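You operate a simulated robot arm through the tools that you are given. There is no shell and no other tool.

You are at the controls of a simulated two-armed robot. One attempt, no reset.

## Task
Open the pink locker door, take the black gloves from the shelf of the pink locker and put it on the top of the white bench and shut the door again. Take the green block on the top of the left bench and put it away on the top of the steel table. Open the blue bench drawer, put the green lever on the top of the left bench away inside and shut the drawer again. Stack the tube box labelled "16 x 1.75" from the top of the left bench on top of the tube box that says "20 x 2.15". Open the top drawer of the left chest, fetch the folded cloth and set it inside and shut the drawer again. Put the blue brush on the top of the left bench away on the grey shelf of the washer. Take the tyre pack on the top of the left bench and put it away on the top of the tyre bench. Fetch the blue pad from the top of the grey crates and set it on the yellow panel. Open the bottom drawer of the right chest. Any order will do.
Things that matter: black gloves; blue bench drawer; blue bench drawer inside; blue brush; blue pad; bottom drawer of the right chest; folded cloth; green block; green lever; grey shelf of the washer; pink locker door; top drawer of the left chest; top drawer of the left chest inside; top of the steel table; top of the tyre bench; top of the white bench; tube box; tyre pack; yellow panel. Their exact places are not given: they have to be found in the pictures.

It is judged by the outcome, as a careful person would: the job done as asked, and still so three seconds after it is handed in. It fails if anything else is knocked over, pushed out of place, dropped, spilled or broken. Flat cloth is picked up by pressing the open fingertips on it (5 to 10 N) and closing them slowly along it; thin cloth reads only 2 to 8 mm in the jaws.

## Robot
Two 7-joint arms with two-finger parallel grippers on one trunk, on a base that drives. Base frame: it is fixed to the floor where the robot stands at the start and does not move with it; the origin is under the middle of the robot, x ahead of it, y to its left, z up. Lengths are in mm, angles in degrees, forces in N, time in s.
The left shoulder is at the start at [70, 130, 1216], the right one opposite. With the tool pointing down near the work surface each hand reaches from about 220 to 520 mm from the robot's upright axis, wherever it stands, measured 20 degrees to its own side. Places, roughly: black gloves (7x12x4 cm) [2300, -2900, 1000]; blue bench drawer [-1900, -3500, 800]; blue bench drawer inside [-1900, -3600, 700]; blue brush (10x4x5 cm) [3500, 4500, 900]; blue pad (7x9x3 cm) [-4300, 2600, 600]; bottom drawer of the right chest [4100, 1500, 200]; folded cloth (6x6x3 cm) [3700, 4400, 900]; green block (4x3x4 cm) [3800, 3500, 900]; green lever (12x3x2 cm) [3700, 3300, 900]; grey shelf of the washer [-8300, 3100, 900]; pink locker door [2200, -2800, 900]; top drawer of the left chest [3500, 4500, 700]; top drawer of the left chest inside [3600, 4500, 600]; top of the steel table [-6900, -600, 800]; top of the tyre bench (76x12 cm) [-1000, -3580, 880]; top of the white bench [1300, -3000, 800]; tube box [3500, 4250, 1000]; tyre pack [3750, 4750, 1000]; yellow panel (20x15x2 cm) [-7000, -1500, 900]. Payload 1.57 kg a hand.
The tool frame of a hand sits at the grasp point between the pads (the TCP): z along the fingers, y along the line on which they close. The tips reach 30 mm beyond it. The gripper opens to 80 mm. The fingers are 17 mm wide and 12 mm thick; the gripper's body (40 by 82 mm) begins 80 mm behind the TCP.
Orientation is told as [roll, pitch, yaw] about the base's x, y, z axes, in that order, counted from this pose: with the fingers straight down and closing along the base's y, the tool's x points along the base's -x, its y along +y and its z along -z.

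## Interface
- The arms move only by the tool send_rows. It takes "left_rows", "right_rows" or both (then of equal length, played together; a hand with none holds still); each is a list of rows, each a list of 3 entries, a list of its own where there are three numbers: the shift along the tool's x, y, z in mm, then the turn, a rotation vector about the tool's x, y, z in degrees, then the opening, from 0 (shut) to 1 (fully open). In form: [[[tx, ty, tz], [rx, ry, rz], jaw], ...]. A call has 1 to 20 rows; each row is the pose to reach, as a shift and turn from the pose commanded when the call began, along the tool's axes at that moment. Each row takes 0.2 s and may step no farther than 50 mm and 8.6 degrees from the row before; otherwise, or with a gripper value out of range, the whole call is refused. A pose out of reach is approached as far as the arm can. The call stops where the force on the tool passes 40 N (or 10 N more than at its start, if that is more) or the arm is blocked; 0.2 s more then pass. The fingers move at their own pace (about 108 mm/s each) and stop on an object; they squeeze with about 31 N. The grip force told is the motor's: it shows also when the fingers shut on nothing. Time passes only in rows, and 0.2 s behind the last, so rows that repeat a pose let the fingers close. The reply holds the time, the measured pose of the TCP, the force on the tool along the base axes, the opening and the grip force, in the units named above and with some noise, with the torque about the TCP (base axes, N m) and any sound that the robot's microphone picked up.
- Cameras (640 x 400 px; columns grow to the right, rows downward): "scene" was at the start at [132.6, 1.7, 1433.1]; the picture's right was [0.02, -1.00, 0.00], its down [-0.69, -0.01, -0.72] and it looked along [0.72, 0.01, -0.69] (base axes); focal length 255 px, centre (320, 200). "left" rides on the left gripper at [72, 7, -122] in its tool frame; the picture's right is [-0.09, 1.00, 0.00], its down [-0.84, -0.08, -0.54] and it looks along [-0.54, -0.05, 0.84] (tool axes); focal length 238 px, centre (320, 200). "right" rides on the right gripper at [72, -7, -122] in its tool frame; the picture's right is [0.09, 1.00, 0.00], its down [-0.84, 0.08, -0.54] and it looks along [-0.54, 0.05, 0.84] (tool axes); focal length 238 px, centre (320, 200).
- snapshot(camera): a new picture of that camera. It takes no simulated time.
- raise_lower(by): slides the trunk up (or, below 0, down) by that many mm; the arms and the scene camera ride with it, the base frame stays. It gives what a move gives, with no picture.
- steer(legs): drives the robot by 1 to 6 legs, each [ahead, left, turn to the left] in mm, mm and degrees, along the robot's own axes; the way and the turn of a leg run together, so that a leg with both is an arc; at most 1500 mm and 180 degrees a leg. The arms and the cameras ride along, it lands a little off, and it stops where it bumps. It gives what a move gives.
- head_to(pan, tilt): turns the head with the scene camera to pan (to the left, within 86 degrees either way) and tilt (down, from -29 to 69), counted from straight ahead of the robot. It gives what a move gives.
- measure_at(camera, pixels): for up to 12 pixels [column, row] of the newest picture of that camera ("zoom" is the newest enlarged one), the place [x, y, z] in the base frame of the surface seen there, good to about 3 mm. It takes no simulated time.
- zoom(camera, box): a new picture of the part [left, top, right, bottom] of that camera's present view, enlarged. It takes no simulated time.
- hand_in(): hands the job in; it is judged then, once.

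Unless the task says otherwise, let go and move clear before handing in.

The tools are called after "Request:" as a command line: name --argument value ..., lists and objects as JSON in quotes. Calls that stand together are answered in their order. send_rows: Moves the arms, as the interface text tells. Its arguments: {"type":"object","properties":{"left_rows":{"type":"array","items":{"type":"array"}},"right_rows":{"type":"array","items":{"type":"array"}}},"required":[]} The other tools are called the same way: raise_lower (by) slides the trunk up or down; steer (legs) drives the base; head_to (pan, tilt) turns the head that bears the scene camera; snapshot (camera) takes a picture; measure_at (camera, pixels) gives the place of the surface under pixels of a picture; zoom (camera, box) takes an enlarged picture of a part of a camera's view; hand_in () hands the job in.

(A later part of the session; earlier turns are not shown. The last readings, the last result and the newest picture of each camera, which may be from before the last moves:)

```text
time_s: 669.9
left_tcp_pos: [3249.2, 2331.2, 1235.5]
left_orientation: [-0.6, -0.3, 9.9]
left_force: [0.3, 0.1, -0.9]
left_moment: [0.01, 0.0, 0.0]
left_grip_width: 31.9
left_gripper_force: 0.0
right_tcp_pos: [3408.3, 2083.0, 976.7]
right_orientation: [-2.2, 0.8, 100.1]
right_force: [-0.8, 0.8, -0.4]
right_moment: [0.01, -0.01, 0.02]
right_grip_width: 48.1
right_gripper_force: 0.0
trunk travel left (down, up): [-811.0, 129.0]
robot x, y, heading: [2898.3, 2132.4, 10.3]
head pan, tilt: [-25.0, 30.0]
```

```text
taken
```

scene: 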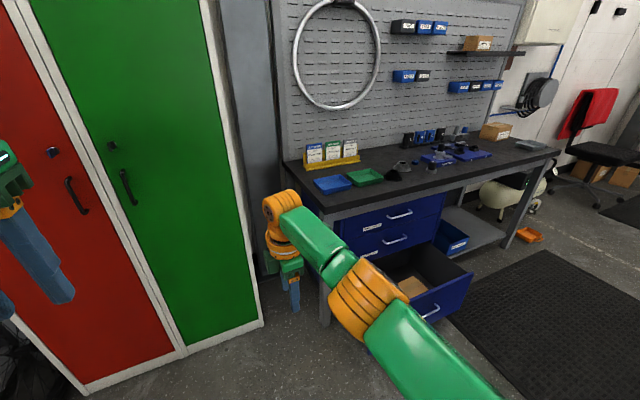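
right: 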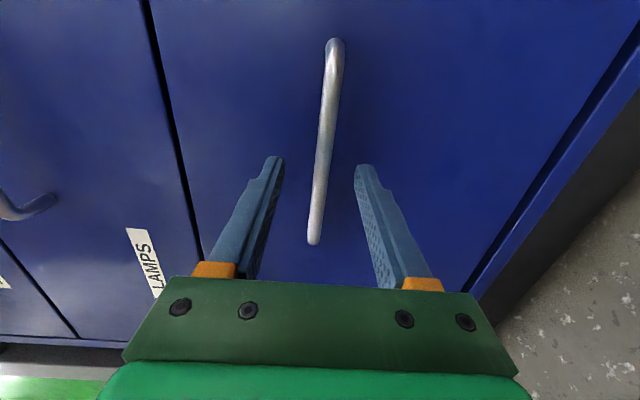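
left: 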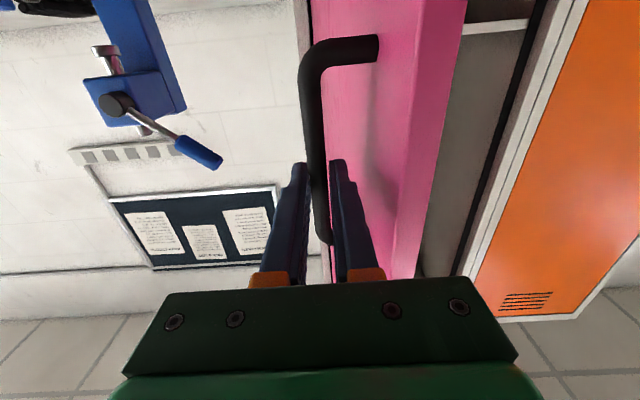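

The STOCK drawer stays open. My right arm is near its full stretch, so I draw it in with the leftward sweep.

Request:
send_rows --right_rows '[[[-39, 3, 0], [0, 0, 0], 0.6], [[-77, 11, 0], [0, 0, 0], 0.6], [[-110, 25, 0], [0, 0, 0], 0.6], [[-116, 55, 0], [0, 0, 0], 0.6], [[-105, 85, 0], [0, 0, 0], 0.6], [[-80, 108, 0], [0, 0, 0], 0.6], [[-45, 123, 0], [0, 0, 0], 0.6], [[-10, 133, 0], [0, 0, 0], 0.6], [[15, 138, 0], [0, 0, 0], 0.6], [[31, 143, 0], [0, 0, 0], 0.6]]'

Request:
snapshot --camera "scene"

```text
time_s: 672.1
left_tcp_pos: [3248.3, 2330.4, 1234.8]
left_orientation: [-0.5, -0.3, 10.0]
left_force: [0.1, -0.2, -0.8]
left_moment: [-0.02, 0.03, 0.0]
left_grip_width: 32.0
left_gripper_force: 0.0
right_tcp_pos: [3271.1, 2027.6, 976.1]
right_orientation: [-0.2, 0.8, 100.1]
right_force: [0.4, 0.5, 0.1]
right_moment: [-0.01, 0.0, -0.01]
right_grip_width: 48.1
right_gripper_force: 0.1
right hand out of reach, approached as far as the arm can: row 1, 2, 3
trunk travel left (down, up): [-811.0, 129.0]
robot x, y, heading: [2898.6, 2130.5, 10.5]
head pan, tilt: [-25.0, 30.0]
```

```text
taken
```

scene: 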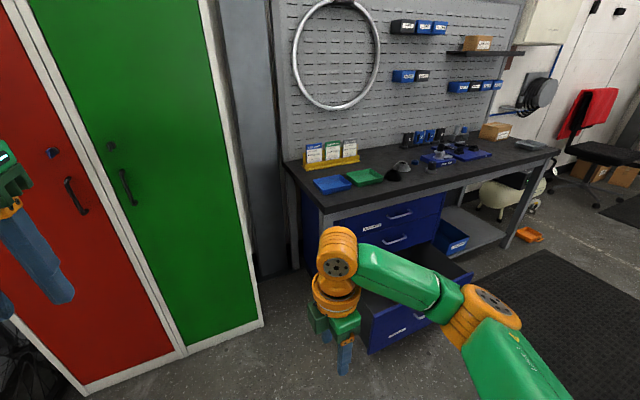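

Right arm is tucked with its elbow outside. I drive to the left bench's right end for the green block.

Request:
steer --legs '[[0, 1040, 0], [495, 0, 0]]'

Request:
head_to --pan 5 --tilt 45

Request:
snapshot --camera "scene"

Request:
snapshot --camera "left"

```text
time_s: 680.1
left_tcp_pos: [3511.9, 3498.4, 1236.4]
left_orientation: [-0.6, -0.3, 11.9]
left_force: [0.3, -0.4, 0.5]
left_moment: [0.0, -0.01, -0.01]
left_grip_width: 32.1
left_gripper_force: 0.1
right_tcp_pos: [3544.7, 3198.5, 975.8]
right_orientation: [-0.2, 0.8, 102.0]
right_force: [-0.5, -0.4, 0.1]
right_moment: [-0.01, -0.05, 0.0]
right_grip_width: 48.1
right_gripper_force: 0.0
trunk travel left (down, up): [-811.0, 129.0]
robot x, y, heading: [3165.9, 3290.4, 11.9]
head pan, tilt: [-25.0, 30.0]
```

```text
time_s: 681.0
left_tcp_pos: [3513.8, 3499.7, 1235.4]
left_orientation: [-0.6, -0.1, 12.0]
left_force: [-0.5, 0.8, -0.6]
left_moment: [-0.02, -0.01, -0.02]
left_grip_width: 32.2
left_gripper_force: 0.1
right_tcp_pos: [3546.1, 3198.5, 975.8]
right_orientation: [-0.2, 0.8, 102.0]
right_force: [0.9, 0.5, -0.1]
right_moment: [0.03, -0.02, -0.04]
right_grip_width: 48.3
right_gripper_force: 0.2
trunk travel left (down, up): [-811.0, 129.0]
robot x, y, heading: [3169.9, 3288.5, 12.0]
head pan, tilt: [5.0, 45.0]
```

```text
taken
```

scene: 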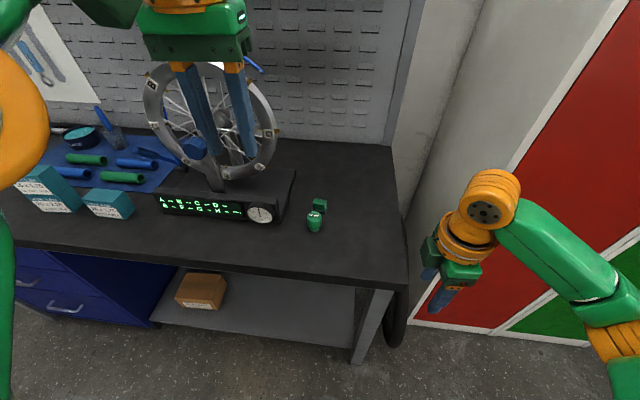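

```text
taken
```

left: 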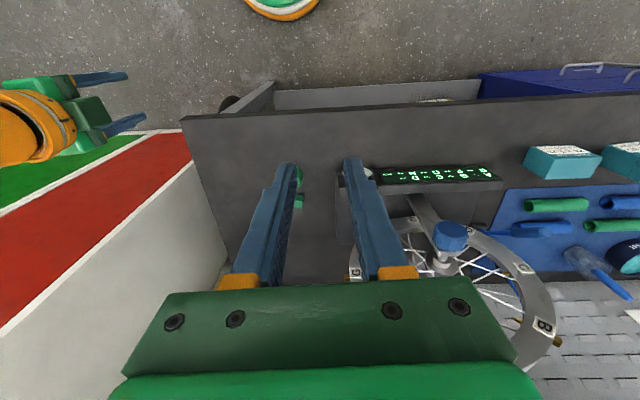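

Request:
zoom --camera "scene" --box '[240, 120, 400, 250]'

Request:
measure_at --camera "scene" --pixels '[[278, 140], [262, 100], [292, 185], [285, 215], [320, 202], [319, 210], [315, 216], [314, 228], [270, 180], [295, 172], [325, 207], [313, 205]]'

```text
3.08 times, centred on (320, 185) of scene
```

zoom: 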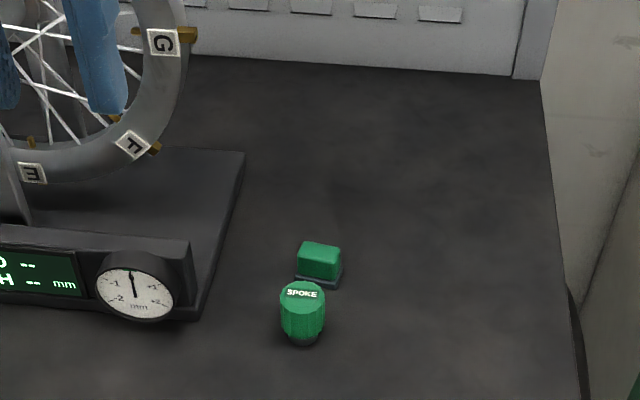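

```text
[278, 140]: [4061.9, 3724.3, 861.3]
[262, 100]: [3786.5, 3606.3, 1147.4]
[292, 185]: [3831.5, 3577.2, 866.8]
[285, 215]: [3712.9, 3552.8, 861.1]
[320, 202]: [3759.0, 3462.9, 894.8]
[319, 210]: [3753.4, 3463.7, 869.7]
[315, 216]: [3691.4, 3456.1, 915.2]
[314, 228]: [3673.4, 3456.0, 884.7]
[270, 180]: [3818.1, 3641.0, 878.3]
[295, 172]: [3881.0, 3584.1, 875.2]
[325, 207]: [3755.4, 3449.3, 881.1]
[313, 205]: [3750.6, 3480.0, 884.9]
```

The block's top centre is [3762,3463,895]. I raise the right hand for clearance, move 140 mm closer and lower the trunk.

Request:
send_rows --right_rows '[[[0, 0, -30], [0, 0, 0], 0.5], [[0, 0, -60], [0, 0, 0], 0.5], [[0, 0, -90], [0, 0, 0], 0.5], [[0, 0, -110], [0, 0, 0], 0.5]]'

Request:
steer --legs '[[140, 0, 0]]'

Request:
raise_lower --by -75

Request:
snapshot --camera "left"

```text
time_s: 682.0
left_tcp_pos: [3514.7, 3500.4, 1235.2]
left_orientation: [-0.6, -0.3, 11.8]
left_force: [0.4, -0.4, 0.1]
left_moment: [0.02, -0.03, -0.03]
left_grip_width: 32.0
left_gripper_force: 0.1
right_tcp_pos: [3545.1, 3200.4, 1086.0]
right_orientation: [-0.2, 0.8, 102.0]
right_force: [-0.5, -0.1, -0.2]
right_moment: [0.0, 0.06, -0.01]
right_grip_width: 40.0
right_gripper_force: 0.0
trunk travel left (down, up): [-811.0, 129.0]
robot x, y, heading: [3168.1, 3287.9, 12.2]
head pan, tilt: [5.0, 45.0]
```

```text
time_s: 683.4
left_tcp_pos: [3647.7, 3527.3, 1236.8]
left_orientation: [-0.7, -0.4, 11.8]
left_force: [-0.1, -0.4, 0.1]
left_moment: [-0.03, -0.09, 0.02]
left_grip_width: 32.0
left_gripper_force: 0.0
right_tcp_pos: [3680.2, 3229.6, 1087.2]
right_orientation: [-0.4, 0.9, 101.9]
right_force: [-0.8, 0.5, 0.4]
right_moment: [-0.01, -0.01, -0.02]
right_grip_width: 40.0
right_gripper_force: 0.1
trunk travel left (down, up): [-811.0, 129.0]
robot x, y, heading: [3305.7, 3318.6, 11.9]
head pan, tilt: [5.0, 45.0]
```

```text
time_s: 684.5
left_tcp_pos: [3651.3, 3527.2, 1160.9]
left_orientation: [-0.6, -0.3, 11.8]
left_force: [0.4, 0.7, 0.9]
left_moment: [0.0, 0.01, 0.01]
left_grip_width: 31.7
left_gripper_force: 0.0
right_tcp_pos: [3682.6, 3228.8, 1010.6]
right_orientation: [-0.2, 0.7, 101.9]
right_force: [-0.4, 0.1, 0.3]
right_moment: [0.02, -0.03, 0.0]
right_grip_width: 39.9
right_gripper_force: 0.0
trunk travel left (down, up): [-736.0, 204.0]
robot x, y, heading: [3305.7, 3319.7, 12.0]
head pan, tilt: [5.0, 45.0]
```

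```text
taken
```

left: 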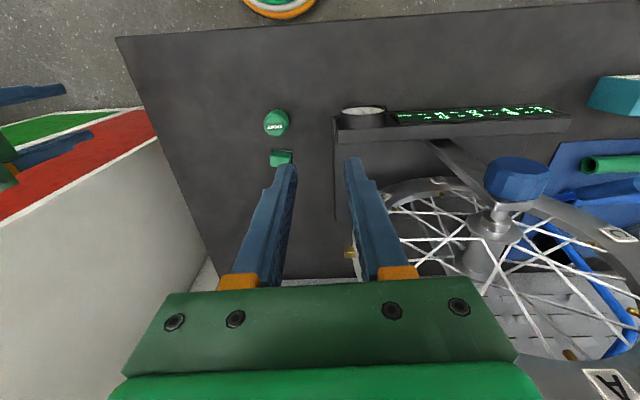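

Request:
send_rows --left_rows '[[[0, -42, 0], [0, 0, 0], 0.75], [[-30, -85.4, 10], [0, 0, 0], 0.75], [[-60, -85.4, 45], [0, 0, 0], 0.75], [[-85, -85.4, 85], [0, 0, 0], 0.75], [[-95.6, -85.4, 130], [0, 0, 0], 0.75], [[-95.6, -85.4, 175], [0, 0, 0], 0.75], [[-95.6, -85.4, 205], [0, 0, 0], 0.75], [[-95.6, -85.4, 205], [0, 0, 0], 0.75]]'

Request:
snapshot --camera "left"

Request:
snapshot --camera "scene"

```text
refused: row 2 steps farther than a row can; nothing moved
```

```text
taken
```

left: 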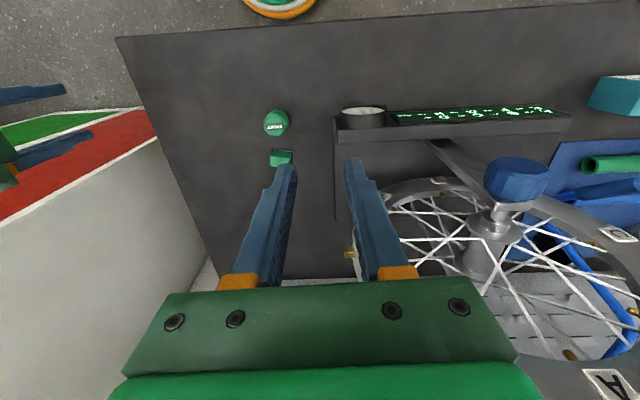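

```text
taken
```

scene: 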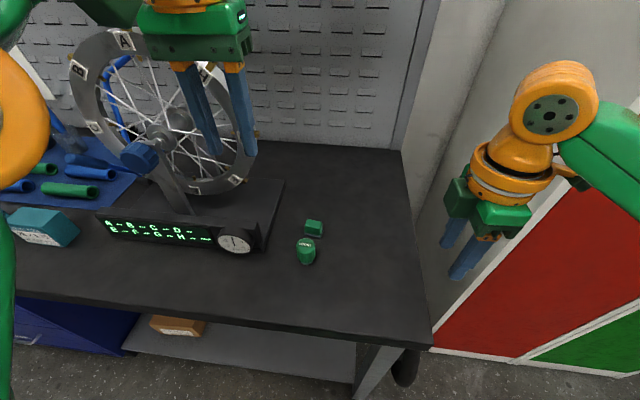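

Request:
send_rows --left_rows '[[[0, -43, 0], [0, 0, 0], 0.75], [[-20, -80, 10], [0, 0, 0], 0.75], [[-50, -85.4, 40], [0, 0, 0], 0.75], [[-75, -85.4, 78], [0, 0, 0], 0.75], [[-92, -85.4, 120], [0, 0, 0], 0.75], [[-95.6, -85.4, 165], [0, 0, 0], 0.75], [[-95.6, -85.4, 205], [0, 0, 0], 0.75], [[-95.6, -85.4, 205], [0, 0, 0], 0.75]]'

Request:
snapshot --camera "left"

Request:
snapshot --camera "scene"

```text
time_s: 686.3
left_tcp_pos: [3750.7, 3456.2, 959.9]
left_orientation: [-0.5, -0.3, 11.7]
left_force: [-0.2, -0.4, 0.0]
left_moment: [-0.01, 0.0, -0.05]
left_grip_width: 60.0
left_gripper_force: 0.0
left hand out of reach, approached as far as the arm can: row 1, 2, 3, 4, 5, 6, 7, 8
right_tcp_pos: [3682.8, 3229.6, 1012.3]
right_orientation: [-0.2, 0.7, 101.9]
right_force: [0.0, 0.6, 0.6]
right_moment: [-0.03, -0.02, 0.02]
right_grip_width: 40.0
right_gripper_force: 0.0
trunk travel left (down, up): [-736.0, 204.0]
robot x, y, heading: [3308.3, 3316.2, 11.9]
head pan, tilt: [5.0, 45.0]
```

```text
taken
```

left: 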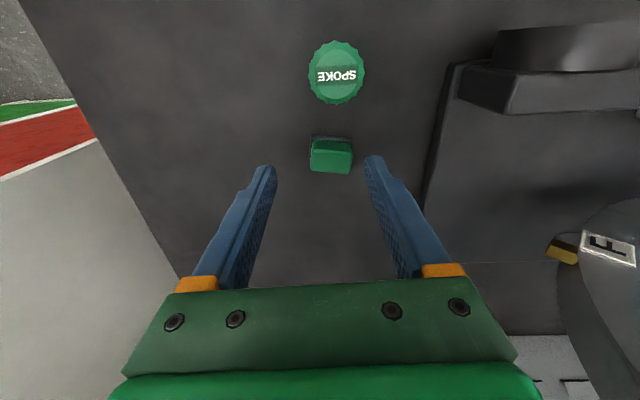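

```text
taken
```

scene: 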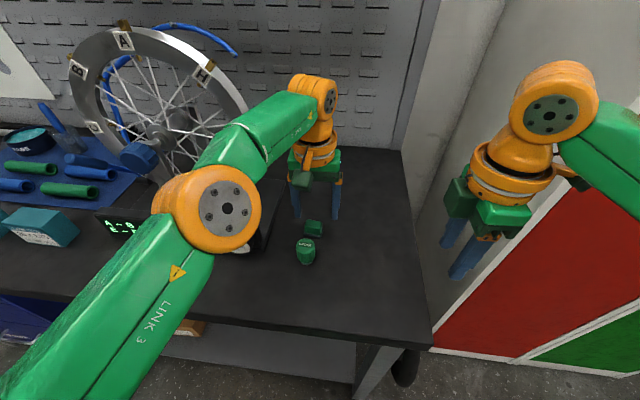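

The hand is nearly over the block (331,157). I nudge the robot 7 mm ahead and 9 mm left, then lower by trunk.

Request:
steer --legs '[[8, 9, 0]]'

Request:
raise_lower --by -30

Request:
snapshot --camera "left"

```text
time_s: 687.0
left_tcp_pos: [3755.0, 3465.7, 960.7]
left_orientation: [-0.4, -0.2, 11.7]
left_force: [-0.3, -0.3, 0.2]
left_moment: [0.01, -0.01, 0.01]
left_grip_width: 60.0
left_gripper_force: 0.1
right_tcp_pos: [3688.2, 3238.5, 1012.1]
right_orientation: [-0.2, 0.6, 101.9]
right_force: [0.1, 0.6, 0.1]
right_moment: [0.03, -0.01, -0.01]
right_grip_width: 39.9
right_gripper_force: 0.0
trunk travel left (down, up): [-736.0, 204.0]
robot x, y, heading: [3309.5, 3333.5, 11.8]
head pan, tilt: [5.0, 45.0]
```

```text
time_s: 687.8
left_tcp_pos: [3756.4, 3467.3, 930.3]
left_orientation: [-0.6, -0.2, 11.8]
left_force: [0.8, -0.4, -0.3]
left_moment: [0.01, -0.02, 0.03]
left_grip_width: 60.0
left_gripper_force: 0.1
right_tcp_pos: [3689.3, 3239.4, 981.8]
right_orientation: [-0.4, 0.8, 101.9]
right_force: [0.6, -0.6, 0.2]
right_moment: [0.01, 0.02, 0.0]
right_grip_width: 40.0
right_gripper_force: 0.0
trunk travel left (down, up): [-706.0, 234.0]
robot x, y, heading: [3310.6, 3329.7, 12.0]
head pan, tilt: [5.0, 45.0]
```

```text
taken
```

left: 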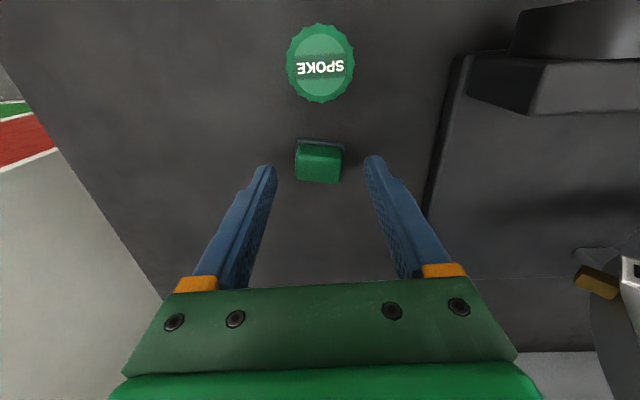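

Request:
raise_lower --by -36

Request:
send_rows --left_rows '[[[0, 0, 0], [0, 0, 0], 0.6], [[0, 0, 0], [0, 0, 0], 0.5], [[0, 0, 0], [0, 0, 0], 0.35], [[0, 0, 0], [0, 0, 0], 0.2], [[0, 0, 0], [0, 0, 0], 0.0], [[0, 0, 0], [0, 0, 0], 0.0]]'

Request:
snapshot --camera "left"

```text
time_s: 688.6
left_tcp_pos: [3756.0, 3466.9, 894.6]
left_orientation: [-0.6, -0.4, 11.9]
left_force: [-0.2, -1.0, 0.1]
left_moment: [0.0, 0.01, -0.04]
left_grip_width: 60.1
left_gripper_force: 0.1
right_tcp_pos: [3687.9, 3240.2, 946.3]
right_orientation: [-0.3, 0.7, 101.9]
right_force: [0.3, -0.1, -0.6]
right_moment: [-0.04, 0.0, -0.01]
right_grip_width: 40.1
right_gripper_force: 0.1
trunk travel left (down, up): [-670.0, 270.0]
robot x, y, heading: [3309.6, 3328.2, 11.9]
head pan, tilt: [5.0, 45.0]
```

```text
time_s: 690.0
left_tcp_pos: [3755.1, 3468.1, 893.7]
left_orientation: [-0.6, -0.3, 11.8]
left_force: [-0.2, 0.3, -0.1]
left_moment: [0.01, 0.0, 0.02]
left_grip_width: 39.0
left_gripper_force: 30.5
right_tcp_pos: [3688.3, 3240.6, 946.8]
right_orientation: [-0.2, 0.8, 101.9]
right_force: [-0.3, -0.3, -0.5]
right_moment: [0.0, 0.01, -0.02]
right_grip_width: 40.0
right_gripper_force: 0.0
trunk travel left (down, up): [-670.0, 270.0]
robot x, y, heading: [3315.2, 3326.0, 11.9]
head pan, tilt: [5.0, 45.0]
```

```text
taken
```

left: 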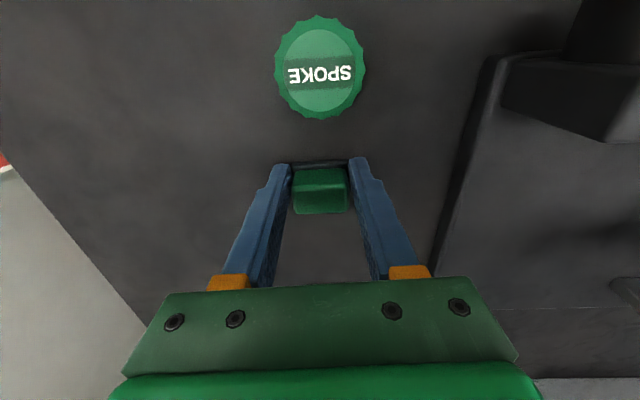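

Block gripped (39 mm). I lift slowly with the trunk.

Request:
raise_lower --by 10

Request:
raise_lower --by 140

Request:
snapshot --camera "left"

```text
time_s: 690.6
left_tcp_pos: [3756.4, 3468.2, 904.5]
left_orientation: [-0.6, -0.2, 11.8]
left_force: [-0.5, 0.2, -0.3]
left_moment: [-0.01, 0.02, -0.04]
left_grip_width: 39.0
left_gripper_force: 31.6
right_tcp_pos: [3687.7, 3239.9, 955.7]
right_orientation: [-0.2, 0.7, 101.8]
right_force: [-0.1, 0.3, -0.8]
right_moment: [-0.01, -0.02, -0.01]
right_grip_width: 39.9
right_gripper_force: 0.1
trunk travel left (down, up): [-680.0, 260.0]
robot x, y, heading: [3314.2, 3328.8, 11.9]
head pan, tilt: [5.0, 45.0]
```

```text
time_s: 692.2
left_tcp_pos: [3755.3, 3467.5, 1045.0]
left_orientation: [-0.6, -0.4, 11.8]
left_force: [-0.6, 0.2, 0.3]
left_moment: [-0.01, 0.0, 0.03]
left_grip_width: 38.7
left_gripper_force: 30.3
right_tcp_pos: [3687.7, 3240.6, 1095.1]
right_orientation: [-0.1, 0.8, 101.9]
right_force: [0.4, 0.4, 0.4]
right_moment: [0.03, -0.02, 0.04]
right_grip_width: 40.1
right_gripper_force: 0.1
trunk travel left (down, up): [-820.0, 120.0]
robot x, y, heading: [3314.4, 3325.1, 11.8]
head pan, tilt: [5.0, 45.0]
```

```text
taken
```

left: 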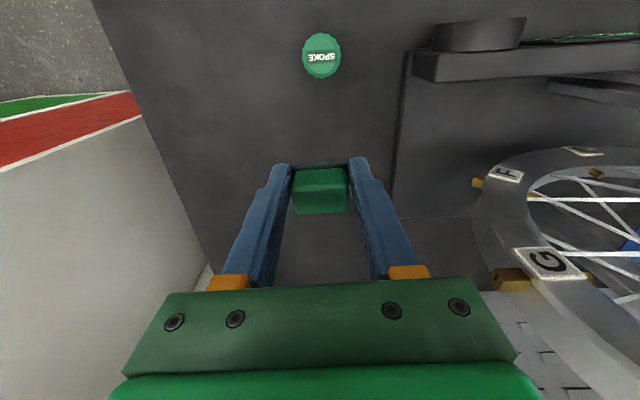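

Request:
send_rows --left_rows '[[[11, -29, 0], [0, 0, 0], 0.0], [[41, -34, 0], [0, 0, 0], 0.0], [[76, -19, 0], [0, 0, 0], 0.0], [[106, 11, 0], [0, 0, 0], 0.0], [[126, 46, 0], [0, 0, 0], 0.0], [[136, 81, 0], [0, 0, 0], 0.0], [[136, 81, 0], [0, 0, 0], 0.0]]'

Request:
steer --legs '[[-350, 0, 0]]'

Request:
snapshot --camera "scene"

```text
time_s: 693.8
left_tcp_pos: [3608.2, 3513.7, 1043.1]
left_orientation: [-0.6, -0.3, 11.8]
left_force: [-0.7, -0.4, 0.1]
left_moment: [0.01, -0.01, 0.03]
left_grip_width: 39.0
left_gripper_force: 30.9
right_tcp_pos: [3688.4, 3239.5, 1095.3]
right_orientation: [-0.2, 0.7, 101.9]
right_force: [0.1, 0.1, 0.6]
right_moment: [-0.02, 0.01, 0.03]
right_grip_width: 39.9
right_gripper_force: 0.1
trunk travel left (down, up): [-820.0, 120.0]
robot x, y, heading: [3312.3, 3327.7, 12.1]
head pan, tilt: [5.0, 45.0]
```

```text
time_s: 696.1
left_tcp_pos: [3273.4, 3444.4, 1043.4]
left_orientation: [-0.5, 0.0, 11.9]
left_force: [-0.8, 0.7, -0.5]
left_moment: [-0.01, 0.03, 0.01]
left_grip_width: 38.6
left_gripper_force: 30.8
right_tcp_pos: [3353.8, 3169.7, 1095.4]
right_orientation: [-0.1, 0.7, 102.0]
right_force: [0.5, -0.1, -0.6]
right_moment: [0.01, -0.01, -0.01]
right_grip_width: 40.0
right_gripper_force: 0.1
trunk travel left (down, up): [-820.0, 120.0]
robot x, y, heading: [2973.1, 3259.1, 12.0]
head pan, tilt: [5.0, 45.0]
```

```text
taken
```

scene: 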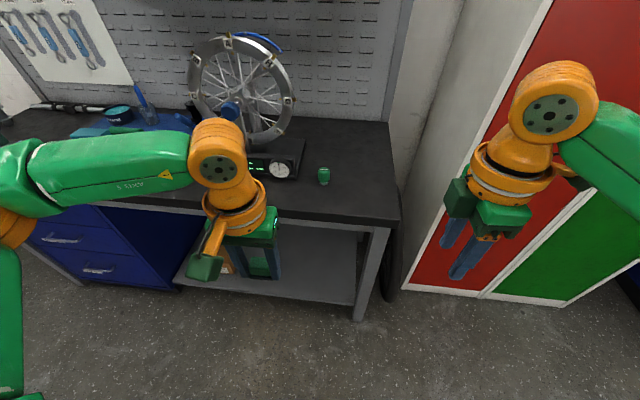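

Block is secure. I move to the brush at the bench's left part; the right hand will take it.

Request:
steer --legs '[[120, 0, 0], [0, 1246, -2], [200, 0, 0]]'

Request:
head_to --pan -5 --tilt 50

Request:
snapshot --camera "scene"

Request:
snapshot --camera "right"

```text
time_s: 704.5
left_tcp_pos: [3368.4, 4725.0, 1044.3]
left_orientation: [-0.5, -0.4, 8.8]
left_force: [-0.3, -0.9, -0.9]
left_moment: [0.0, -0.01, 0.01]
left_grip_width: 38.8
left_gripper_force: 30.7
right_tcp_pos: [3433.3, 4444.9, 1097.3]
right_orientation: [-0.3, 0.8, 99.0]
right_force: [-0.1, 0.7, 0.3]
right_moment: [0.01, 0.0, 0.0]
right_grip_width: 39.9
right_gripper_force: 0.0
trunk travel left (down, up): [-820.0, 120.0]
robot x, y, heading: [3062.0, 4557.5, 9.0]
head pan, tilt: [5.0, 45.0]
```

```text
time_s: 705.2
left_tcp_pos: [3371.1, 4725.5, 1042.8]
left_orientation: [-0.6, -0.3, 8.9]
left_force: [0.2, -0.9, -0.6]
left_moment: [0.05, 0.03, -0.03]
left_grip_width: 39.1
left_gripper_force: 30.9
right_tcp_pos: [3435.8, 4446.9, 1096.0]
right_orientation: [-0.2, 0.8, 98.9]
right_force: [-0.3, 0.3, 0.1]
right_moment: [0.0, 0.0, -0.01]
right_grip_width: 40.1
right_gripper_force: 0.1
trunk travel left (down, up): [-820.0, 120.0]
robot x, y, heading: [3066.6, 4553.5, 8.9]
head pan, tilt: [-5.0, 50.0]
```

```text
taken
```

scene: 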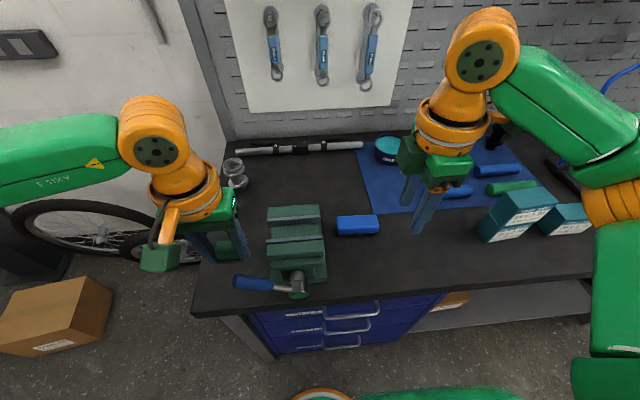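

```text
taken
```

right: 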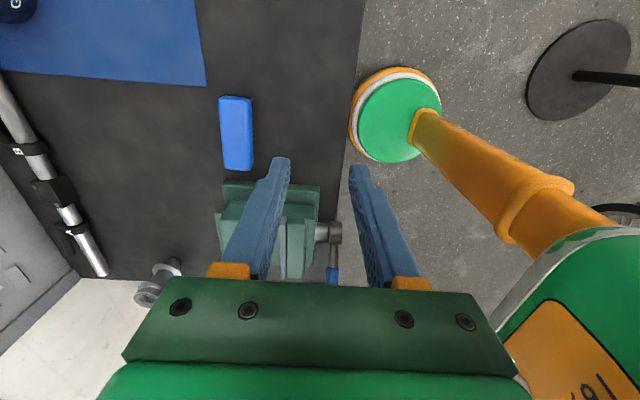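

Request:
measure_at --camera "right" --pixels '[[222, 100], [250, 100], [225, 165], [252, 168], [237, 132], [224, 188], [320, 188]]'

Request:
measure_at --camera "scene" --pixels '[[340, 218], [374, 217], [340, 228], [376, 228], [357, 222], [325, 230], [326, 275]]'

```text
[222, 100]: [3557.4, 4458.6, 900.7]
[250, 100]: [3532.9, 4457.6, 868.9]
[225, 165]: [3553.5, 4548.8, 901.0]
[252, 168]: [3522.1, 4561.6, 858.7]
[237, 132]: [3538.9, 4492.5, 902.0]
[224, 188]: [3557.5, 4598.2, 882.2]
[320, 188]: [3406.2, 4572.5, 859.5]
```

```text
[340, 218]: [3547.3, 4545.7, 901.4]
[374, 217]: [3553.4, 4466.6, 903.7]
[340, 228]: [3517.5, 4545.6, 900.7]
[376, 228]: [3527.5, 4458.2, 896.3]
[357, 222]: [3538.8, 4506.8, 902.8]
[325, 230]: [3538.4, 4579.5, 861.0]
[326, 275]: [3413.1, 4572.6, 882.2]
```

Brush: centre [3538,4504], top 902, yaw ≈5.5°. I bring the right hand over it.

Request:
send_rows --right_rows '[[[-8, -22, 20], [0, 0, 1], 0.75], [[-16, -44, 45], [0, 0, 2], 0.75], [[-24, -66, 75], [0, 0, 3.4], 0.75], [[-32, -88, 105], [0, 0, 3.4], 0.75], [[-40.6, -109.8, 135], [0, 0, 3.4], 0.75], [[-40.6, -109.8, 146], [0, 0, 3.4], 0.75], [[-40.6, -109.8, 146], [0, 0, 3.4], 0.75]]'

Request:
snapshot --camera "right"

Request:
snapshot --camera "scene"

```text
time_s: 706.8
left_tcp_pos: [3369.7, 4725.2, 1043.8]
left_orientation: [-0.6, -0.3, 8.9]
left_force: [0.1, -0.3, 0.3]
left_moment: [0.0, 0.0, 0.04]
left_grip_width: 38.7
left_gripper_force: 30.7
right_tcp_pos: [3539.7, 4504.4, 948.2]
right_orientation: [-0.2, 0.7, 95.7]
right_force: [0.2, -0.2, -0.3]
right_moment: [0.0, 0.01, 0.03]
right_grip_width: 60.0
right_gripper_force: 0.2
trunk travel left (down, up): [-820.0, 120.0]
robot x, y, heading: [3063.1, 4556.2, 9.0]
head pan, tilt: [-5.0, 50.0]
```

```text
taken
```

right: 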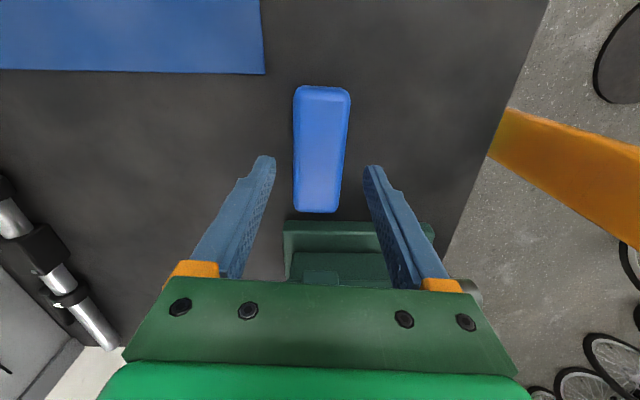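

```text
taken
```

scene: 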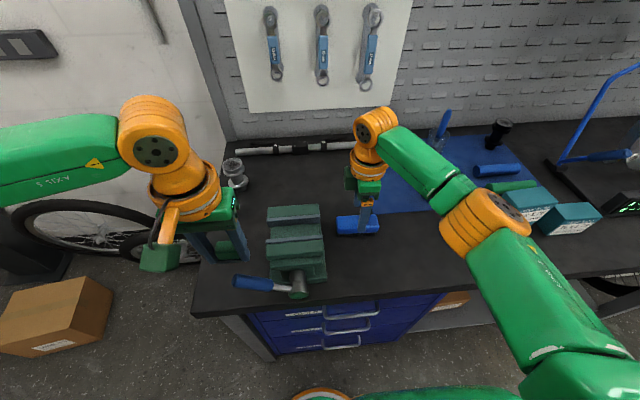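

Request:
send_rows --right_rows '[[[0, 0, 20], [0, 0, 0], 0.75], [[0, 0, 40], [0, 0, 0], 0.75], [[0, 0, 50], [0, 0, 0], 0.75], [[0, 0, 50], [0, 0, 0], 0.6], [[0, 0, 50], [0, 0, 0], 0.45], [[0, 0, 50], [0, 0, 0], 0.3], [[0, 0, 50], [0, 0, 0], 0.1], [[0, 0, 50], [0, 0, 0], 0.0], [[0, 0, 50], [0, 0, 0], 0.0]]'

Request:
snapshot --camera "right"

```text
time_s: 708.8
left_tcp_pos: [3370.2, 4725.4, 1043.6]
left_orientation: [-0.6, -0.3, 8.9]
left_force: [-0.1, 1.3, -0.1]
left_moment: [-0.01, 0.0, 0.01]
left_grip_width: 38.7
left_gripper_force: 31.1
right_tcp_pos: [3539.0, 4502.4, 899.5]
right_orientation: [-0.2, 0.8, 95.6]
right_force: [-1.3, -0.7, 1.7]
right_moment: [0.06, 0.07, 0.06]
right_grip_width: 39.1
right_gripper_force: 31.3
trunk travel left (down, up): [-820.0, 120.0]
robot x, y, heading: [3065.1, 4555.2, 9.1]
head pan, tilt: [-5.0, 50.0]
```

```text
taken
```

right: 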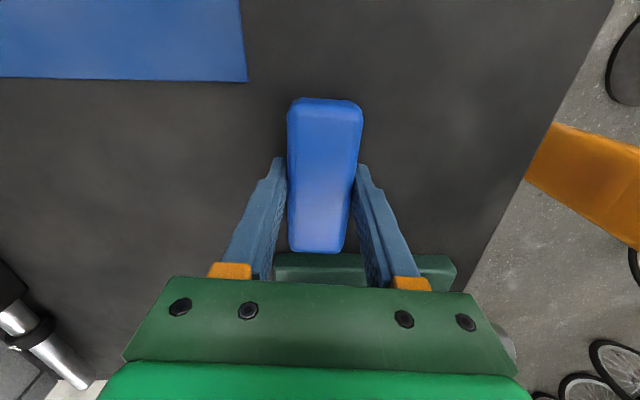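

Brush gripped (39 mm). I lift slowly, then retract.

Request:
send_rows --right_rows '[[[0, 0, -3], [0, 0, 0], 0.0], [[0, 0, -7], [0, 0, 0], 0.0], [[0, 0, -13], [0, 0, 0], 0.0], [[0, 0, -22], [0, 0, 0], 0.0], [[0, 0, -35], [0, 0, 0], 0.0], [[0, 0, -55], [0, 0, 0], 0.0], [[0, 0, -80], [0, 0, 0], 0.0], [[0, 0, -110], [0, 0, 0], 0.0], [[0, 0, -130], [0, 0, 0], 0.0]]'

Request:
snapshot --camera "right"

```text
time_s: 710.8
left_tcp_pos: [3370.3, 4724.8, 1044.9]
left_orientation: [-0.7, -0.3, 8.8]
left_force: [0.0, 0.2, -0.6]
left_moment: [0.0, -0.01, -0.03]
left_grip_width: 38.8
left_gripper_force: 31.5
right_tcp_pos: [3537.8, 4502.5, 1029.4]
right_orientation: [-0.2, 0.8, 95.6]
right_force: [-0.6, 0.0, -1.9]
right_moment: [0.01, 0.0, 0.01]
right_grip_width: 39.1
right_gripper_force: 31.1
trunk travel left (down, up): [-820.0, 120.0]
robot x, y, heading: [3061.3, 4554.7, 9.0]
head pan, tilt: [-5.0, 50.0]
```

```text
taken
```

right: 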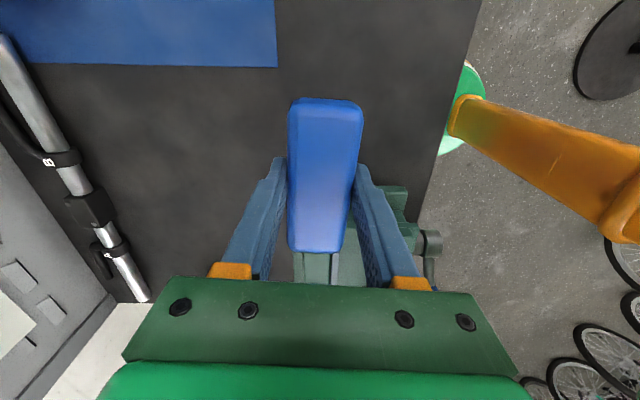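

Request:
send_rows --right_rows '[[[-41, 18, 0], [0, 0, 0], 0.0], [[-41, 53, 0], [0, 0, -1], 0.0], [[-21, 88, 0], [0, 0, -2], 0.0], [[4, 108, 0], [0, 0, -3], 0.0], [[29, 118, 0], [0, 0, -3], 0.0], [[29, 118, 0], [0, 0, -3], 0.0]]'

Request:
steer --legs '[[-250, 0, 0], [0, -900, 0]]'

Request:
snapshot --camera "scene"

```text
time_s: 712.2
left_tcp_pos: [3369.9, 4725.4, 1043.1]
left_orientation: [-0.6, -0.3, 8.9]
left_force: [0.2, -0.6, 0.6]
left_moment: [0.01, -0.01, 0.02]
left_grip_width: 39.0
left_gripper_force: 31.3
right_tcp_pos: [3421.9, 4459.5, 1030.2]
right_orientation: [-0.1, 0.8, 98.6]
right_force: [0.4, 0.7, -1.7]
right_moment: [0.0, 0.02, 0.05]
right_grip_width: 39.1
right_gripper_force: 30.9
trunk travel left (down, up): [-820.0, 120.0]
robot x, y, heading: [3066.6, 4555.1, 9.0]
head pan, tilt: [-5.0, 50.0]
```

```text
time_s: 718.4
left_tcp_pos: [3260.5, 3796.3, 1043.0]
left_orientation: [-0.7, -0.1, 9.0]
left_force: [-0.5, -0.2, -0.7]
left_moment: [0.01, -0.03, 0.0]
left_grip_width: 38.8
left_gripper_force: 30.8
right_tcp_pos: [3313.9, 3531.1, 1030.2]
right_orientation: [-0.2, 0.8, 98.6]
right_force: [-0.3, 0.4, -1.1]
right_moment: [-0.02, 0.05, 0.0]
right_grip_width: 38.9
right_gripper_force: 30.9
trunk travel left (down, up): [-820.0, 120.0]
robot x, y, heading: [2956.4, 3624.4, 9.2]
head pan, tilt: [-5.0, 50.0]
```

```text
taken
```

scene: 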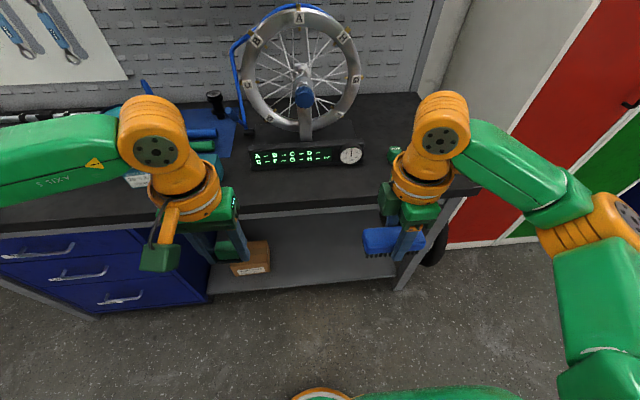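

Both items are in hand: block left, brush right. I drive back across the room.

Request:
steer --legs '[[-60, -270, 0], [0, 0, -138], [1100, 0, 0], [1025, 0, 0], [1250, 0, 0], [1240, 0, 0]]'

Request:
steer --legs '[[1000, 0, 0], [1227, 629, 0], [0, 0, -50]]'

Request:
head_to --pan 0 --tilt 15

Request:
snapshot --camera "scene"

```text
time_s: 748.0
left_tcp_pos: [-63.3, -593.7, 1044.2]
left_orientation: [-0.6, -0.4, -126.4]
left_force: [0.5, 0.3, -0.3]
left_moment: [-0.03, -0.02, 0.02]
left_grip_width: 38.7
left_gripper_force: 31.4
right_tcp_pos: [-287.7, -441.8, 1030.4]
right_orientation: [-0.2, 0.8, -36.5]
right_force: [-0.6, 0.7, -1.0]
right_moment: [0.0, 0.0, -0.01]
right_grip_width: 39.1
right_gripper_force: 31.3
trunk travel left (down, up): [-820.0, 120.0]
robot x, y, heading: [33.6, -258.3, -126.1]
head pan, tilt: [-5.0, 50.0]
```

```text
time_s: 761.9
left_tcp_pos: [-1107.8, -2548.0, 1043.8]
left_orientation: [-0.6, -0.3, -178.1]
left_force: [-0.2, -0.4, -0.7]
left_moment: [0.01, 0.01, 0.0]
left_grip_width: 38.8
left_gripper_force: 30.8
right_tcp_pos: [-1127.5, -2278.2, 1029.5]
right_orientation: [-0.2, 0.8, -88.4]
right_force: [-1.3, -0.2, -0.4]
right_moment: [0.01, -0.01, 0.0]
right_grip_width: 39.0
right_gripper_force: 30.5
trunk travel left (down, up): [-820.0, 120.0]
robot x, y, heading: [-780.7, -2417.1, -177.9]
head pan, tilt: [-5.0, 50.0]
```

```text
time_s: 763.0
left_tcp_pos: [-1108.3, -2547.4, 1044.0]
left_orientation: [-0.6, -0.3, -178.0]
left_force: [0.6, -0.2, -1.1]
left_moment: [0.04, 0.01, -0.02]
left_grip_width: 38.8
left_gripper_force: 30.9
right_tcp_pos: [-1127.9, -2278.2, 1030.4]
right_orientation: [-0.2, 0.7, -88.3]
right_force: [-0.2, -0.2, -0.8]
right_moment: [-0.01, -0.03, 0.0]
right_grip_width: 39.3
right_gripper_force: 31.4
trunk travel left (down, up): [-820.0, 120.0]
robot x, y, heading: [-784.2, -2419.1, -178.3]
head pan, tilt: [0.0, 15.0]
```

```text
taken
```

scene: 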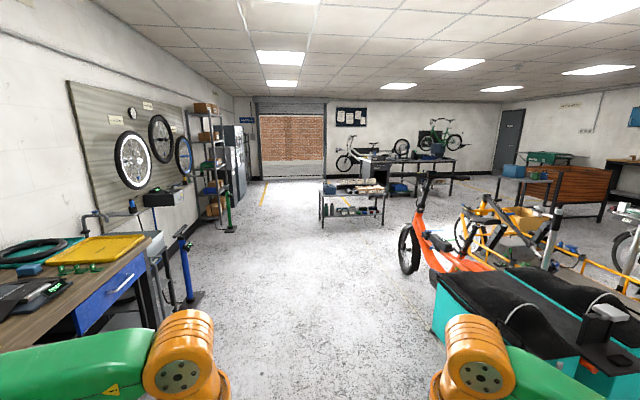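

Request:
measure_at --camera "scene" --pixels '[[437, 310], [408, 265], [425, 190], [322, 222], [384, 220], [350, 185], [430, 165], [230, 230], [192, 300], [300, 260], [455, 160], [370, 160]]'

Request:
zoom --camera "scene" --box '[300, 90, 480, 240]'

```text
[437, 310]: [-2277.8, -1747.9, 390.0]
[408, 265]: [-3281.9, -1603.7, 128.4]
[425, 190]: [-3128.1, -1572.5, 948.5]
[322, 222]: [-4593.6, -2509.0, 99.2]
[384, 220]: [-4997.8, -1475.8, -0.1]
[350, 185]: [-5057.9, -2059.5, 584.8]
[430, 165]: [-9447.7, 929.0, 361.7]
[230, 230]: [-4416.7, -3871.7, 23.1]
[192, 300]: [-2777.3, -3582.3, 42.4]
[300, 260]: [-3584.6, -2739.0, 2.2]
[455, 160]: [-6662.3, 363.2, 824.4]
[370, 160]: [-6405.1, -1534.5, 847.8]
```

```text
2.67 times, centred on (390, 165) of scene
```

zoom: 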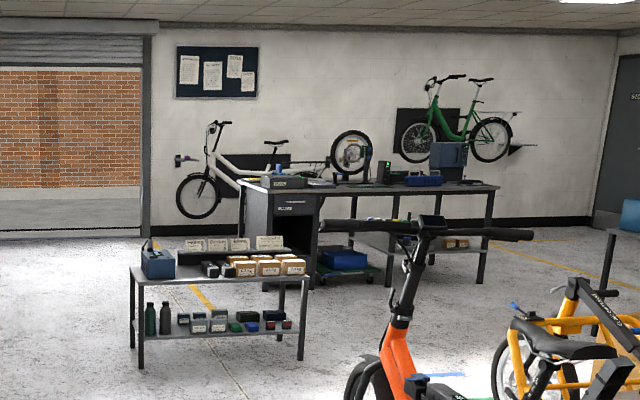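

The steel table lies at x≈-6400…-7100, y≈-1550…+450, top ≈845. I drive west along y≈-2900, past the box table's end [-4600,-2509].

Request:
steer --legs '[[762, 143, 0], [762, 143, 0], [1003, 70, 0], [1003, 70, 0], [1147, -134, 0]]'

Request:
head_to --pan -40 --tilt 20

Request:
snapshot --camera "scene"

```text
time_s: 786.2
left_tcp_pos: [-5801.8, -3049.1, 1043.7]
left_orientation: [-0.6, -0.4, -176.6]
left_force: [0.0, -0.1, -0.1]
left_moment: [-0.01, -0.04, 0.0]
left_grip_width: 38.6
left_gripper_force: 30.8
right_tcp_pos: [-5829.0, -2779.5, 1030.6]
right_orientation: [-0.2, 0.8, -86.9]
right_force: [-0.1, -0.2, 0.0]
right_moment: [-0.01, -0.01, 0.0]
right_grip_width: 39.0
right_gripper_force: 30.9
trunk travel left (down, up): [-820.0, 120.0]
robot x, y, heading: [-5481.7, -2908.2, -176.6]
head pan, tilt: [0.0, 15.0]
```

```text
time_s: 787.2
left_tcp_pos: [-5802.1, -3049.1, 1043.5]
left_orientation: [-0.6, -0.4, -176.5]
left_force: [-0.1, 0.2, 0.4]
left_moment: [-0.01, -0.03, -0.03]
left_grip_width: 38.8
left_gripper_force: 31.1
right_tcp_pos: [-5829.6, -2780.8, 1030.2]
right_orientation: [-0.2, 0.8, -86.9]
right_force: [-0.1, 0.8, -0.4]
right_moment: [0.02, 0.02, 0.0]
right_grip_width: 39.2
right_gripper_force: 31.4
trunk travel left (down, up): [-820.0, 120.0]
robot x, y, heading: [-5482.2, -2908.5, -176.9]
head pan, tilt: [-40.0, 20.0]
```

```text
taken
```

scene: 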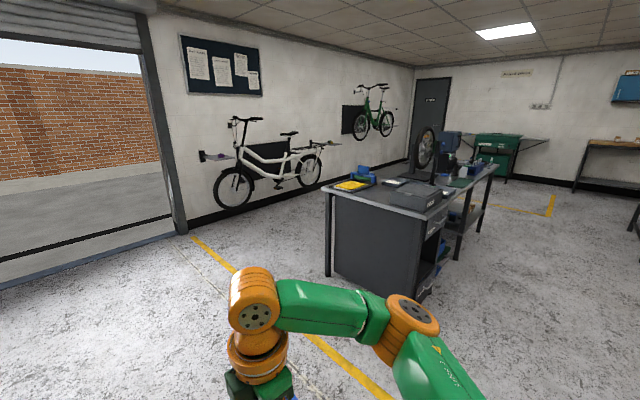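

Request:
measure_at --camera "scene" --pixels '[[330, 193], [427, 215], [495, 167], [352, 185], [410, 197], [455, 180], [475, 168], [400, 180], [495, 145], [440, 250], [330, 275], [425, 290]]'

Request:
zoom --camera "scene" --box '[310, 110, 530, 260]'

```text
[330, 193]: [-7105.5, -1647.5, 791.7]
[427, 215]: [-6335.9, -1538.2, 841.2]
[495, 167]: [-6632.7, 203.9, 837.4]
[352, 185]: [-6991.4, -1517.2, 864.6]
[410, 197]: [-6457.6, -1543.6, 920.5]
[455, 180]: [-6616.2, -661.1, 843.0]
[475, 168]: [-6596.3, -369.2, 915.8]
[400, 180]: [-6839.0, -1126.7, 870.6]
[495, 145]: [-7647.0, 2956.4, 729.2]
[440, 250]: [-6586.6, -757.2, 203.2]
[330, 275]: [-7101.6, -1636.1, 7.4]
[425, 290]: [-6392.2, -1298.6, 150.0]
```

```text
2.67 times, centred on (420, 185) of scene
```

zoom: 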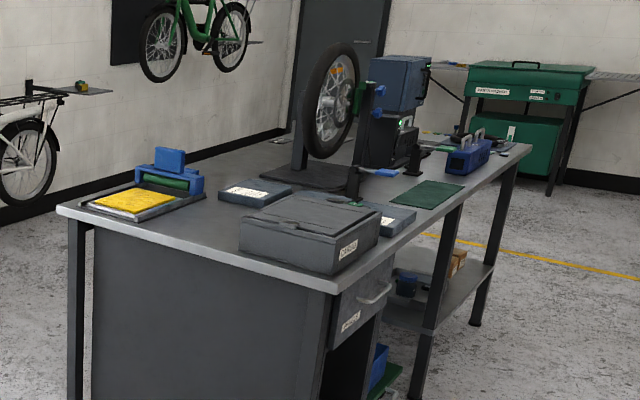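

The steel table's top is ≈841; the yellow panel sits at its south-west corner [-6991,-1517,865]. I go to the table's east side to place the block.

Request:
steer --legs '[[232, -1264, 0], [100, -780, 6.5]]'

Request:
head_to --pan 0 --tilt 35

Request:
snapshot --camera "scene"

```text
time_s: 797.5
left_tcp_pos: [-6322.0, -1101.6, 1043.2]
left_orientation: [-0.7, -0.3, -167.9]
left_force: [-0.5, 0.0, -1.2]
left_moment: [0.03, 0.01, 0.02]
left_grip_width: 38.4
left_gripper_force: 30.8
right_tcp_pos: [-6389.3, -839.6, 1029.4]
right_orientation: [-0.2, 0.8, -78.1]
right_force: [0.1, 0.0, -0.4]
right_moment: [0.01, -0.02, -0.02]
right_grip_width: 39.3
right_gripper_force: 30.9
trunk travel left (down, up): [-820.0, 120.0]
robot x, y, heading: [-6025.8, -916.6, -167.8]
head pan, tilt: [-40.0, 20.0]
```

```text
time_s: 798.6
left_tcp_pos: [-6323.8, -1102.3, 1043.5]
left_orientation: [-0.6, -0.4, -167.9]
left_force: [-0.7, -0.7, -0.4]
left_moment: [-0.07, 0.03, -0.02]
left_grip_width: 38.7
left_gripper_force: 31.2
right_tcp_pos: [-6390.0, -840.3, 1029.7]
right_orientation: [-0.2, 0.8, -78.2]
right_force: [0.0, 0.4, -0.9]
right_moment: [0.01, 0.0, 0.02]
right_grip_width: 39.1
right_gripper_force: 31.5
trunk travel left (down, up): [-820.0, 120.0]
robot x, y, heading: [-6028.0, -916.4, -167.7]
head pan, tilt: [0.0, 35.0]
```

```text
taken
```

scene: 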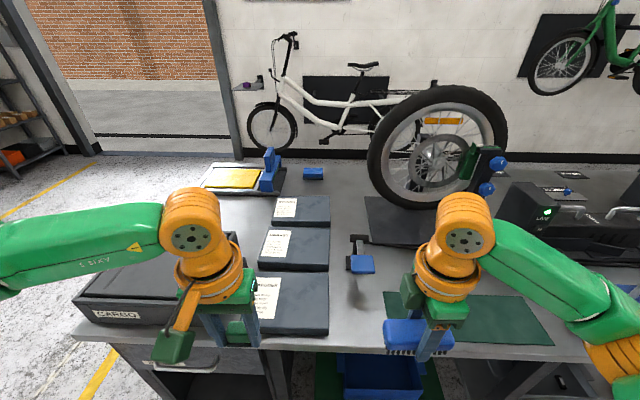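

Request:
measure_at --camera "scene" --pixels '[[355, 320], [345, 300], [370, 300], [350, 340], [330, 320], [385, 300], [362, 272], [328, 280], [400, 345], [345, 230], [350, 349]]'

Request:
zoom --camera "scene" --box '[260, 220, 420, 370]'

```text
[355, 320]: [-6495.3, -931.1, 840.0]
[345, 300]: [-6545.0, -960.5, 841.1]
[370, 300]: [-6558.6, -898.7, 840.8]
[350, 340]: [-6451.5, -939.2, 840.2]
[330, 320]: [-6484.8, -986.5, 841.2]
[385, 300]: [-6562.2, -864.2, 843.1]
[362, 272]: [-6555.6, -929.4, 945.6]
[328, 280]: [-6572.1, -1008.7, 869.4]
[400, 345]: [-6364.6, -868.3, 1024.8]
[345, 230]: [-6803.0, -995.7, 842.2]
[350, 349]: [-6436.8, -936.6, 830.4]
```

```text
2.67 times, centred on (340, 295) of scene
```

zoom: 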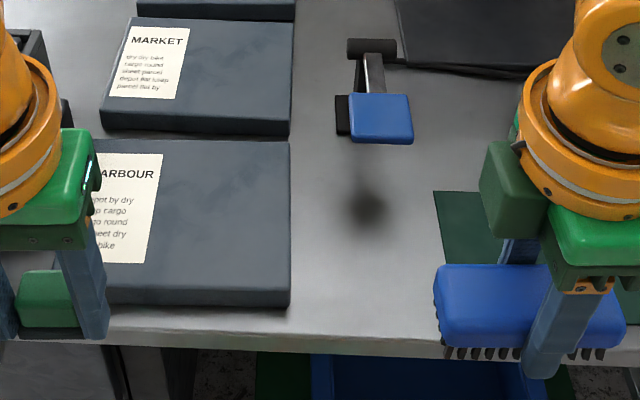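

I'll set the block on the bare strip at about [-6485,-932], clear of the case, the mat and the raised blue lever tip [-6556,-929,945]. I shift right 200 mm first.

Request:
steer --legs '[[0, -200, -2]]'

Request:
raise_lower --by -60

Request:
snapshot --camera "scene"

Request:
snapshot --camera "left"

```text
time_s: 800.1
left_tcp_pos: [-6367.1, -901.1, 1043.8]
left_orientation: [-0.7, -0.3, -170.0]
left_force: [0.6, -0.4, -0.5]
left_moment: [0.05, -0.01, 0.02]
left_grip_width: 38.6
left_gripper_force: 30.7
right_tcp_pos: [-6424.7, -636.9, 1029.7]
right_orientation: [-0.1, 0.9, -80.1]
right_force: [-0.2, -0.1, -1.2]
right_moment: [0.02, -0.02, 0.02]
right_grip_width: 39.2
right_gripper_force: 30.6
trunk travel left (down, up): [-820.0, 120.0]
robot x, y, heading: [-6064.9, -720.0, -169.7]
head pan, tilt: [0.0, 35.0]
```

```text
time_s: 801.1
left_tcp_pos: [-6367.5, -899.4, 982.6]
left_orientation: [-0.6, -0.3, -169.9]
left_force: [0.2, -0.6, 0.4]
left_moment: [0.0, 0.04, 0.01]
left_grip_width: 38.7
left_gripper_force: 30.8
right_tcp_pos: [-6425.2, -635.2, 969.4]
right_orientation: [-0.2, 0.9, -80.1]
right_force: [0.3, 0.9, -0.9]
right_moment: [-0.03, 0.0, -0.01]
right_grip_width: 39.2
right_gripper_force: 31.1
trunk travel left (down, up): [-760.0, 180.0]
robot x, y, heading: [-6062.9, -721.5, -169.9]
head pan, tilt: [0.0, 35.0]
```

```text
taken
```

scene: 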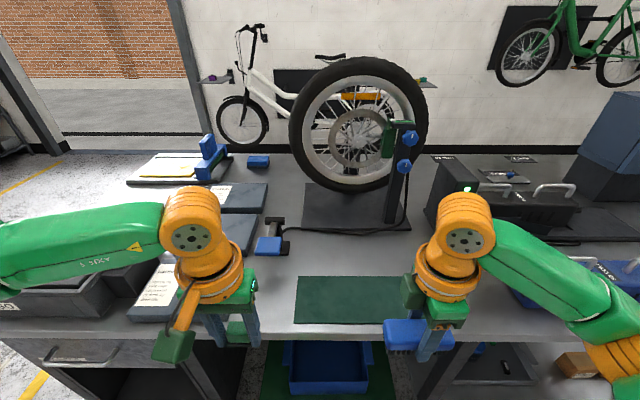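

```text
taken
```

left: 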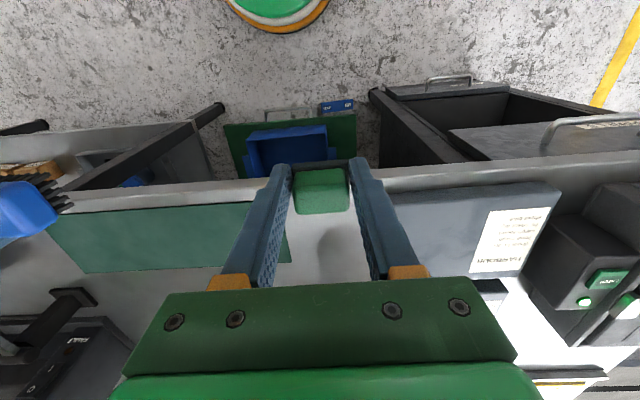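

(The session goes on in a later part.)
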